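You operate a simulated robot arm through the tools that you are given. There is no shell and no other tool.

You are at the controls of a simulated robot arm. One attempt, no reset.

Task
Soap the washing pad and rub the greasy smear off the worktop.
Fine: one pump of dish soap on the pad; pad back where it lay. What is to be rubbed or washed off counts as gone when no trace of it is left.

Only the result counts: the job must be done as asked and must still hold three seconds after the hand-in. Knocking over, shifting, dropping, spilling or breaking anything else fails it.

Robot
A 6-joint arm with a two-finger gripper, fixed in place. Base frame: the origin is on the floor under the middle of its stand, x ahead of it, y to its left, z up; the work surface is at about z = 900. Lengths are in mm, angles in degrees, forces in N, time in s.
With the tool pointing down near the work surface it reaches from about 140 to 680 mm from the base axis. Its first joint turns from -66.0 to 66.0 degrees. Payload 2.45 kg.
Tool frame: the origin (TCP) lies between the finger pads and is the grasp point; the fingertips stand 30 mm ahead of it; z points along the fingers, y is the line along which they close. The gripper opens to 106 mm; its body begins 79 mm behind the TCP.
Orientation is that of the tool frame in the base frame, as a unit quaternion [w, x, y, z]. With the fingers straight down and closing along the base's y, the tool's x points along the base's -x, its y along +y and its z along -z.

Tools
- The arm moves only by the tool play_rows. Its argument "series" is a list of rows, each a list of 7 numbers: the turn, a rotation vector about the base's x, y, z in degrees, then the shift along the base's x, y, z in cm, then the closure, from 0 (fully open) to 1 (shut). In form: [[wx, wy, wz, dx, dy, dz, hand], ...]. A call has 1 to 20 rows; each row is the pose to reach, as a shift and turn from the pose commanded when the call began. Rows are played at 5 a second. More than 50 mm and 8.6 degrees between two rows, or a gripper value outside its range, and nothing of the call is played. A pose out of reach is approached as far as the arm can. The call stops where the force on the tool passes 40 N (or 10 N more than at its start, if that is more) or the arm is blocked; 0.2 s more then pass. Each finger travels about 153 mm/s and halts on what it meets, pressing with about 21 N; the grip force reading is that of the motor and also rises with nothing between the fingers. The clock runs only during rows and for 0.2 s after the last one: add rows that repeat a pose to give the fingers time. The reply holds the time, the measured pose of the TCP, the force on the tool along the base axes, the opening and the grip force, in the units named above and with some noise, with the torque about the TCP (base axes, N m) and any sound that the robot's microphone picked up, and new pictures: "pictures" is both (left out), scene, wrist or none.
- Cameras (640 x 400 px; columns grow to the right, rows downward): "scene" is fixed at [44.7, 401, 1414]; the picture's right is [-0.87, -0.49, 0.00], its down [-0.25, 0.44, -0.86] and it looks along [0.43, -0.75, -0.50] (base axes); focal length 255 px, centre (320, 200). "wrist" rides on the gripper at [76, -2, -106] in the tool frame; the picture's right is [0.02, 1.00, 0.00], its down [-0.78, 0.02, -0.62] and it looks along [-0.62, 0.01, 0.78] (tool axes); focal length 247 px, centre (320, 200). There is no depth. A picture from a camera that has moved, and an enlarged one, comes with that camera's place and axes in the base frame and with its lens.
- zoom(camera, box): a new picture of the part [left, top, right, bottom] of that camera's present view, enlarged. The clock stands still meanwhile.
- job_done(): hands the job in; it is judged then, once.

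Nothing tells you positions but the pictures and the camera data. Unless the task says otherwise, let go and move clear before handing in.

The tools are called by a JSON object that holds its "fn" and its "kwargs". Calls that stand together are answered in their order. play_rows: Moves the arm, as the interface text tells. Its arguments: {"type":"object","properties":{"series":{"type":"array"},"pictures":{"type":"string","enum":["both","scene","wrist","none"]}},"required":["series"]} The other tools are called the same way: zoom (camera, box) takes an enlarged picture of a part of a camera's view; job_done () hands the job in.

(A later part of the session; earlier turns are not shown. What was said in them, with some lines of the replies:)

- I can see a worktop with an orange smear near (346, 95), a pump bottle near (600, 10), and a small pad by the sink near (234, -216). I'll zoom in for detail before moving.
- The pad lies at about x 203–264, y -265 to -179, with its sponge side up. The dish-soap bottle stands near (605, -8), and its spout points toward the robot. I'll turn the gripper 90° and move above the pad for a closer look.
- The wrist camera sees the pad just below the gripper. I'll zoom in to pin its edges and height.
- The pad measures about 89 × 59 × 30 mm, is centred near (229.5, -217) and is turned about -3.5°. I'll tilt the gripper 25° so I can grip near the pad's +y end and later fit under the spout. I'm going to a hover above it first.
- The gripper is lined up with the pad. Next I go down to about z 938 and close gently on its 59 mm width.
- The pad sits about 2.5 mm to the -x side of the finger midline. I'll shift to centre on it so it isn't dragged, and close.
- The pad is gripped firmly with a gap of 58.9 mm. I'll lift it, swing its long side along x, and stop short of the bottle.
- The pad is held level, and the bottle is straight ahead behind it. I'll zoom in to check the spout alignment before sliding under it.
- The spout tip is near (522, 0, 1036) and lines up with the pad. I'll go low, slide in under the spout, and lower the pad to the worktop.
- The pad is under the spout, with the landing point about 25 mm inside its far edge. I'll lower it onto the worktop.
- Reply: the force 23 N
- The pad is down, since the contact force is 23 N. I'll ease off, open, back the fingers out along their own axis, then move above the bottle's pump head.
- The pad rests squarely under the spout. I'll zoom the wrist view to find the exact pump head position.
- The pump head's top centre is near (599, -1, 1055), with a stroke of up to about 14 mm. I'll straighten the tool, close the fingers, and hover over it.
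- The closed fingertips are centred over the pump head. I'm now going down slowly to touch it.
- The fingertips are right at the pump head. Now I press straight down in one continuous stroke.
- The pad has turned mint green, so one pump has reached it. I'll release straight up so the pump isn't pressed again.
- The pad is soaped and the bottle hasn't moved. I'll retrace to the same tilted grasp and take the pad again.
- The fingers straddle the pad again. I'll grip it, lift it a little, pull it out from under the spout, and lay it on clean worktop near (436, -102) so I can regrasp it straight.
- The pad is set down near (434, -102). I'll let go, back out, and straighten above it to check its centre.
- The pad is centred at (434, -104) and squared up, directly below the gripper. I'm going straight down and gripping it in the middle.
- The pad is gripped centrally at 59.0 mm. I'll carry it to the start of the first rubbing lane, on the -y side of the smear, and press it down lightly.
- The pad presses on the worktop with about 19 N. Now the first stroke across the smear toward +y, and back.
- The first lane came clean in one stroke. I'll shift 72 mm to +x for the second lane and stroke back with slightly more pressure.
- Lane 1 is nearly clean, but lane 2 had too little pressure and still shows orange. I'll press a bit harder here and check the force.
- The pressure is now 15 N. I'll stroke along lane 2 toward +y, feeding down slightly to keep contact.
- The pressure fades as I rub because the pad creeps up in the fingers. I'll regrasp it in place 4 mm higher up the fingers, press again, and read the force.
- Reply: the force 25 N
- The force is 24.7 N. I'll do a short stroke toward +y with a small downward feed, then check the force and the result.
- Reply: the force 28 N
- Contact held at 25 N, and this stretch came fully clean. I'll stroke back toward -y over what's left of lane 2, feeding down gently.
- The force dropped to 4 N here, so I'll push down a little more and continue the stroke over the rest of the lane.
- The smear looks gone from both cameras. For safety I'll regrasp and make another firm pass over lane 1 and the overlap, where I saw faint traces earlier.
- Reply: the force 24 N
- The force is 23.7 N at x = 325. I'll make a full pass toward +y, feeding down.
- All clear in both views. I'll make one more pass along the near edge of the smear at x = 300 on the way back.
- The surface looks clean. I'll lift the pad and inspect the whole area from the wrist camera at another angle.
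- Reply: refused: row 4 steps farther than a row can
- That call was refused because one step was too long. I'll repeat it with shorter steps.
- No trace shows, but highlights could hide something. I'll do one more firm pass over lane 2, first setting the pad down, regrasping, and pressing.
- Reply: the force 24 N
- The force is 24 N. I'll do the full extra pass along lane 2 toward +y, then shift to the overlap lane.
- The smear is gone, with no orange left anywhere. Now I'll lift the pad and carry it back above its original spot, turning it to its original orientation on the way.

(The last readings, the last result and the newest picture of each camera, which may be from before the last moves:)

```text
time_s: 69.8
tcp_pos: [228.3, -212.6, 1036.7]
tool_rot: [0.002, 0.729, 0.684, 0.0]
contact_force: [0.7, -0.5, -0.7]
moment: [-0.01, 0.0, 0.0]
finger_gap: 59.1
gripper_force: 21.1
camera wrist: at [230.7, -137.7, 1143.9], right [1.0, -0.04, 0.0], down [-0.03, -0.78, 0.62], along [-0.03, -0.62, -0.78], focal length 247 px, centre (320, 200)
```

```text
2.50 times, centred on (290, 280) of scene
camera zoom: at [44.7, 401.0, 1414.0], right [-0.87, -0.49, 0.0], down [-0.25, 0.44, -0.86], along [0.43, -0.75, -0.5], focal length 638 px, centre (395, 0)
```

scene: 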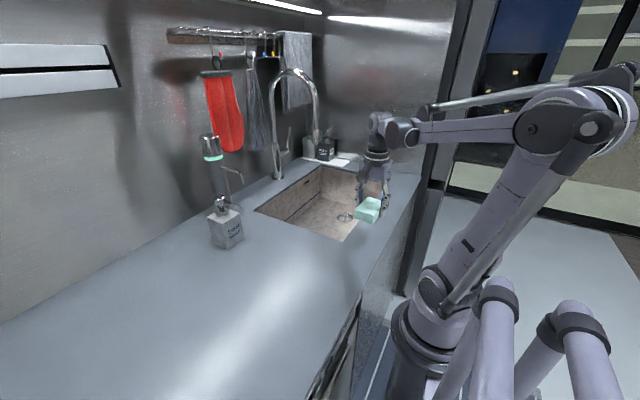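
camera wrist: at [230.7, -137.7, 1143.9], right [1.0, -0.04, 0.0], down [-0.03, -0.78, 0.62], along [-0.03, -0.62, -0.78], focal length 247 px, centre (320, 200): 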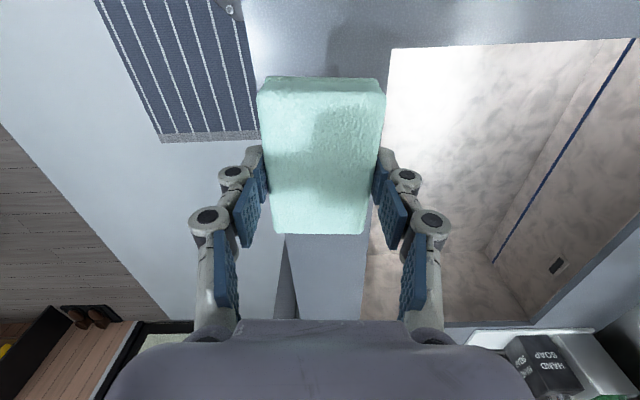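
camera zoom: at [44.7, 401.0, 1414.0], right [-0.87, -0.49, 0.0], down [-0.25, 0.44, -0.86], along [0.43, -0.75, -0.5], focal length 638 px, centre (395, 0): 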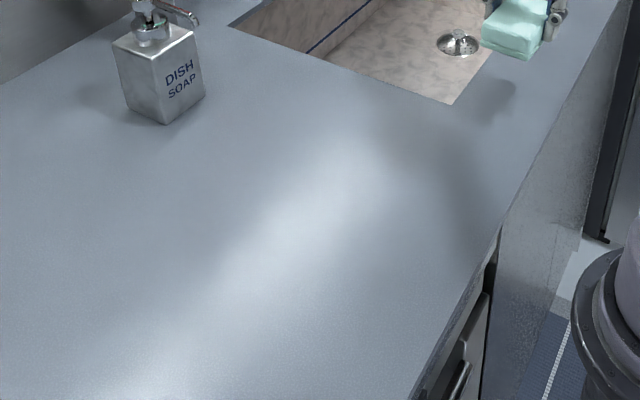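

The worktop is fully clean in the unobstructed view. Lowering the pad onto its original place now.

{"fn": "play_rows", "kwargs": {"series": [[0, 0, 0, 0, 0, -4, 0.6], [0, 0, 0, 0, 0, -7.5, 0.6], [0, 0, 0, 0, 0, -9.3, 0.6], [0, 0, 0, 0, 0, -9.8, 0.6], [0, 0, 0, 0, 0, -9.94, 0.6], [0, 0, 0, 0, 0, -9.94, 0.6]]}}

{"fn": "zoom", "kwargs": {"camera": "scene", "box": [335, 210, 395, 260]}}

```text
time_s: 71.2
tcp_pos: [227.3, -213.3, 938.4]
tool_rot: [0.001, 0.728, 0.685, 0.0]
contact_force: [-0.1, 0.4, -0.8]
moment: [0.01, 0.05, 0.0]
finger_gap: 59.2
gripper_force: 21.3
camera wrist: at [231.1, -137.8, 1044.9], right [1.0, -0.04, 0.0], down [-0.03, -0.78, 0.62], along [-0.02, -0.62, -0.78], focal length 247 px, centre (320, 200)
```

scene: 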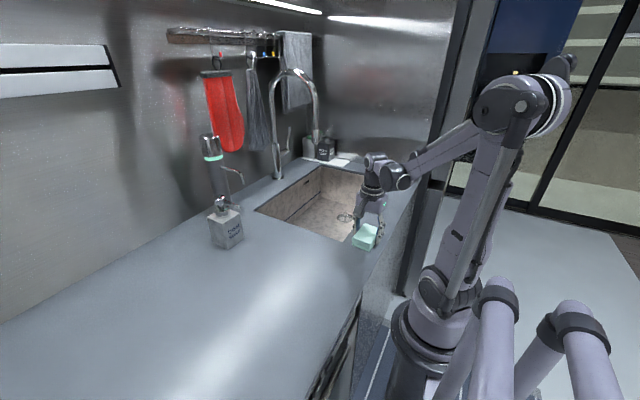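
wrist: 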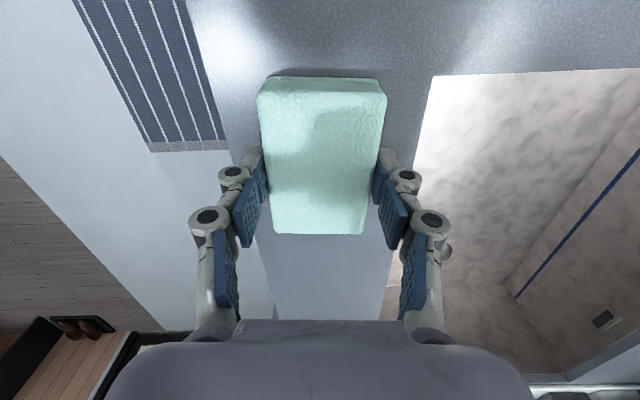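

```text
8.00 times, centred on (365, 235) of scene
camera zoom: at [44.7, 401.0, 1414.0], right [-0.87, -0.49, 0.0], down [-0.25, 0.44, -0.86], along [0.43, -0.75, -0.5], focal length 2041 px, centre (-40, -80)
```

zoom: 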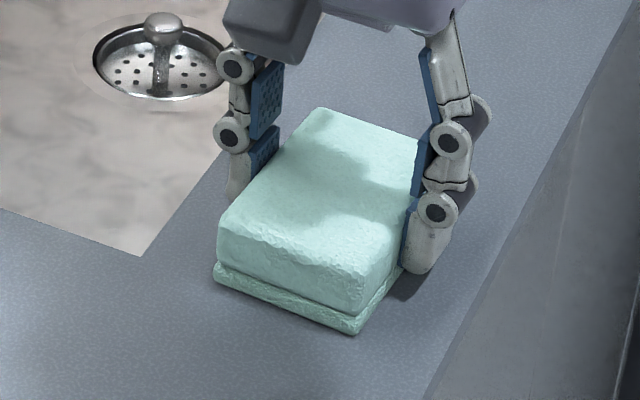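

The pad matches its original outline to within about a millimetre. I'll lower the last fraction until it touches, then release.

{"fn": "play_rows", "kwargs": {"series": [[0, 0, 0, 0, 0, -0.04, 0.6], [0, 0, 0, 0, 0, -0.07, 0.6], [0, 0, 0, 0, 0, -0.07, 0.6]], "pictures": "none"}}

```text
time_s: 72.0
tcp_pos: [227.4, -215.1, 936.8]
tool_rot: [0.001, 0.728, 0.686, 0.0]
contact_force: [-0.6, -0.1, 0.0]
moment: [-0.01, 0.01, 0.04]
finger_gap: 58.6
gripper_force: 21.3
```

{"fn": "play_rows", "kwargs": {"series": [[0, 0, 0, 0, 0, -0.03, 0.6], [0, 0, 0, 0, 0, -0.06, 0.6], [0, 0, 0, 0, 0, -0.06, 0.6]], "pictures": "none"}}

```text
time_s: 72.8
tcp_pos: [228.4, -214.5, 937.6]
tool_rot: [0.0, 0.728, 0.686, 0.0]
contact_force: [-1.2, -1.1, 16.4]
moment: [0.13, 0.12, 0.01]
finger_gap: 58.9
gripper_force: 21.0
```

The pad is on the worktop, with 16 N of contact. I'll ease off slightly, open, and rise straight up.

{"fn": "play_rows", "kwargs": {"series": [[0, 0, 0, 0, 0, 0.04, 0.6], [0, 0, 0, 0, 0, 0.04, 0.4], [0, 0, 0, 0, 0, 0.04, 0.2], [0, 0, 0, 0, 0, 0.04, 0.15], [0, 0, 0, 0, 0, 2, 0.15], [0, 0, 0, 0, 0, 5, 0.15], [0, 0, 0, 0, 0, 9, 0.1], [0, 0, 0, 0, 0, 13.5, 0.05], [0, 0, 0, 0, 0, 18, 0], [0, 0, 0, 0, 0, 18, 0]]}}

{"fn": "zoom", "kwargs": {"camera": "scene", "box": [335, 210, 395, 260]}}

{"fn": "zoom", "kwargs": {"camera": "scene", "box": [180, 180, 360, 350]}}

{"fn": "zoom", "kwargs": {"camera": "wrist", "box": [250, 10, 400, 150]}}

```text
time_s: 75.0
tcp_pos: [227.4, -213.6, 1115.5]
tool_rot: [0.001, 0.728, 0.685, 0.0]
contact_force: [0.7, 0.5, -0.4]
moment: [0.03, -0.01, 0.02]
finger_gap: 105.8
gripper_force: 0.1
camera wrist: at [230.8, -137.7, 1223.9], right [1.0, -0.04, 0.0], down [-0.03, -0.78, 0.62], along [-0.02, -0.62, -0.78], focal length 247 px, centre (320, 200)
```

scene: 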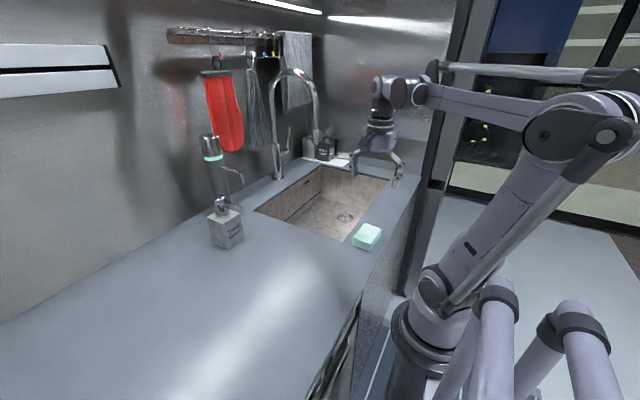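
wrist: 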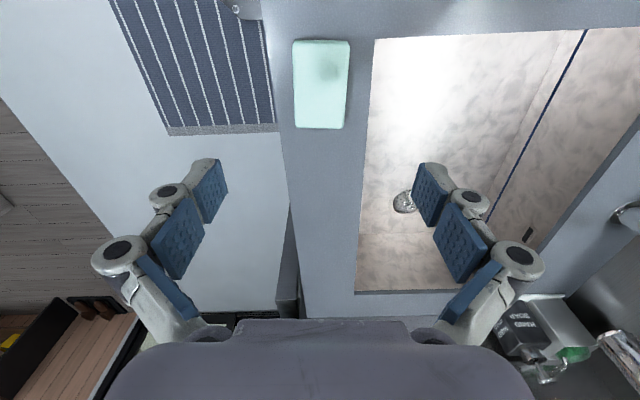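

```text
8.00 times, centred on (365, 235) of scene
camera zoom: at [44.7, 401.0, 1414.0], right [-0.87, -0.49, 0.0], down [-0.25, 0.44, -0.86], along [0.43, -0.75, -0.5], focal length 2041 px, centre (-40, -80)
```

zoom: 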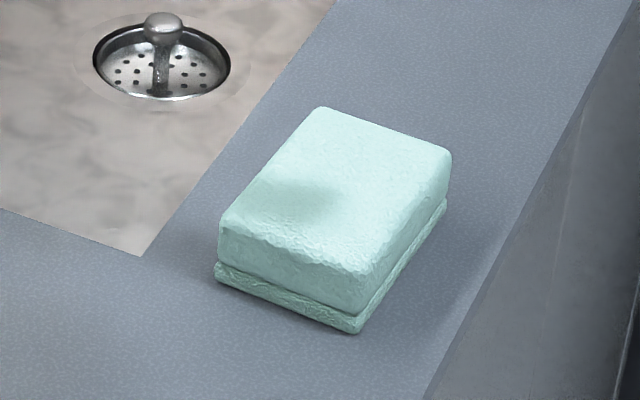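

```text
2.35 times, centred on (270, 265) of scene
camera zoom: at [44.7, 401.0, 1414.0], right [-0.87, -0.49, 0.0], down [-0.25, 0.44, -0.86], along [0.43, -0.75, -0.5], focal length 600 px, centre (438, 47)
```

zoom: 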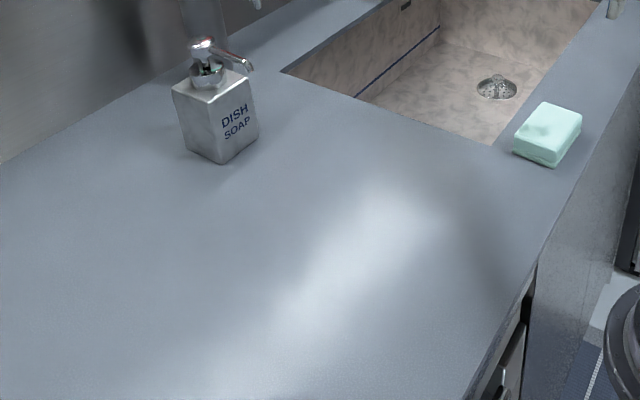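

```text
2.86 times, centred on (325, 80) of wrist
camera zoom: at [230.8, -137.7, 1223.9], right [1.0, -0.04, 0.0], down [-0.03, -0.78, 0.62], along [-0.02, -0.62, -0.78], focal length 706 px, centre (306, 543)
```

zoom: 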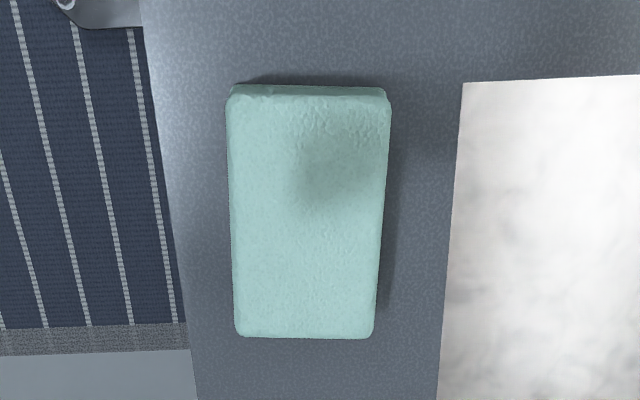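

The pad is back in place and the arm is clear. One last check before handing in: I'll move the wrist camera over the cleaned area, with nothing in the gripper, to look for faint residue.

{"fn": "play_rows", "kwargs": {"series": [[0, 0, 7.79, 0.3, 2.3, 1, 0], [0, 0, 15.58, 0.6, 4.6, 2, 0], [0, 0, 23.38, 0.9, 6.9, 3, 0], [0, 0, 31.17, 1.2, 9.2, 4, 0], [0, 0, 38.96, 1.5, 11.5, 5, 0], [0, 0, 46.75, 1.8, 13.8, 6, 0], [0, 0, 54.54, 2.1, 16.1, 7, 0], [0, 0, 62.33, 2.4, 18.4, 8, 0], [0, 0, 70.13, 2.7, 20.7, 9, 0], [0, 0, 77.92, 3.0, 23.0, 10, 0], [0, 0, 85.71, 3.3, 25.3, 11, 0], [0, 0, 93.5, 3.6, 27.6, 12, 0], [0, 0, 93.5, 3.6, 27.6, 12, 0]]}}

{"fn": "zoom", "kwargs": {"camera": "wrist", "box": [160, 0, 480, 180]}}

{"fn": "zoom", "kwargs": {"camera": "scene", "box": [220, 250, 330, 340]}}

```text
time_s: 77.8
tcp_pos: [260.9, 62.7, 1239.9]
tool_rot: [0.001, -0.001, 1.0, 0.0]
contact_force: [-0.4, 0.7, -0.1]
moment: [0.04, -0.02, -0.01]
finger_gap: 106.2
gripper_force: 0.0
camera wrist: at [186.5, 60.2, 1346.1], right [-0.02, 1.0, 0.0], down [0.78, 0.02, 0.62], along [0.62, 0.02, -0.78], focal length 247 px, centre (320, 200)
```

scene: 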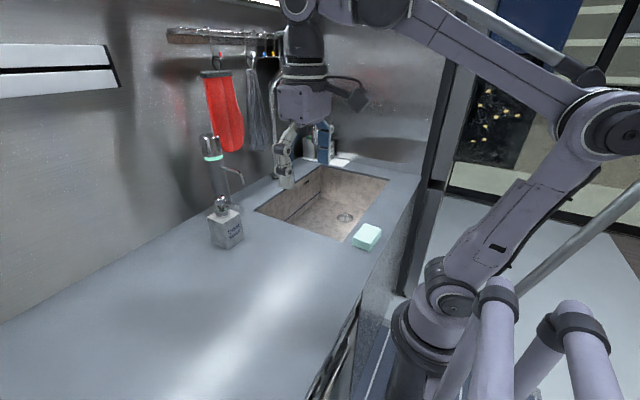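
wrist: 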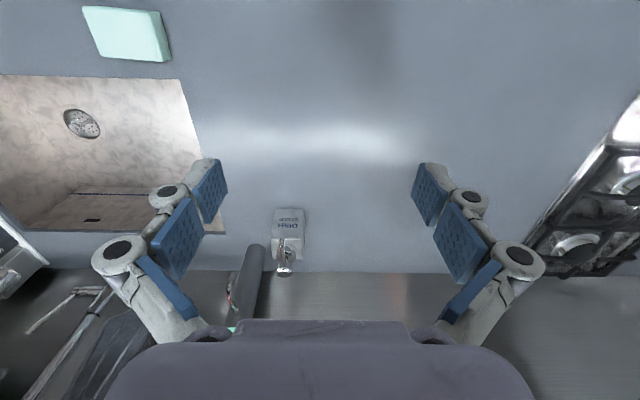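

```text
2.00 times, centred on (320, 90) of wrist
camera zoom: at [186.5, 60.2, 1346.1], right [-0.02, 1.0, 0.0], down [0.78, 0.02, 0.62], along [0.62, 0.02, -0.78], focal length 494 px, centre (320, 420)
```

zoom: 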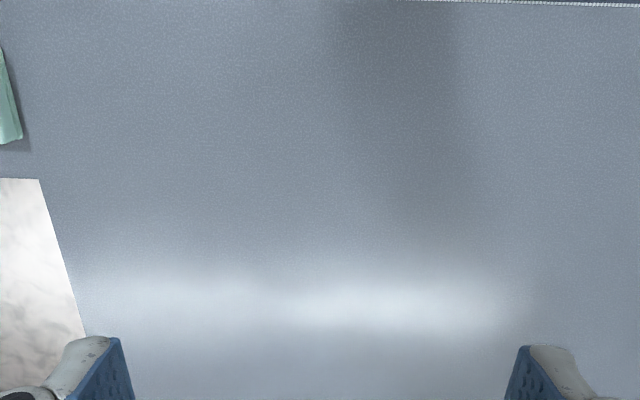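

```text
4.44 times, centred on (275, 295) of scene
camera zoom: at [44.7, 401.0, 1414.0], right [-0.87, -0.5, 0.0], down [-0.25, 0.44, -0.86], along [0.43, -0.75, -0.5], focal length 1134 px, centre (520, -222)
```

zoom: 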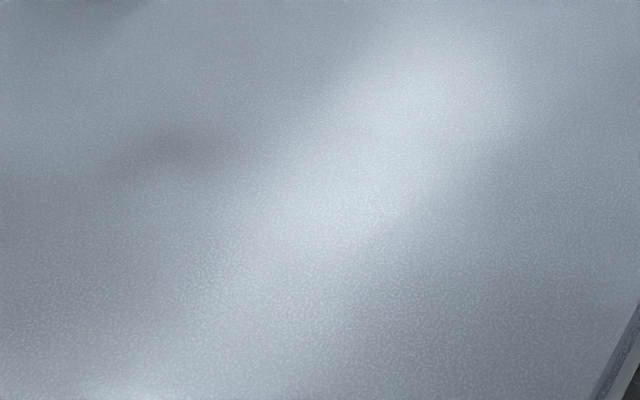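

The worktop is clean in both views, with only lamp reflections left. The pad is back where it lay, the bottle hasn't moved, and the gripper is empty and clear, so I'm handing the job in.

{"fn": "job_done", "kwargs": {}}

```text
The job is handed in.
```

The job is handed in: the greasy smear is gone from the worktop, and neither camera shows any trace of it.

- **Soap:** I pressed the dish soap pump once with the pad under the spout, and the pad turned mint green.
- **Rubbing:** The smear took several passes because the pad crept up in the fingers and lost pressure. I regrasped it a few times and went over the whole area again.
- **Pad:** It is back in its original spot and orientation, within about a millimetre in the scene camera. It still has soap on it.
- **Everything else:** The bottle looks unmoved and nothing was knocked over. The gripper is open, empty and clear of the worktop.
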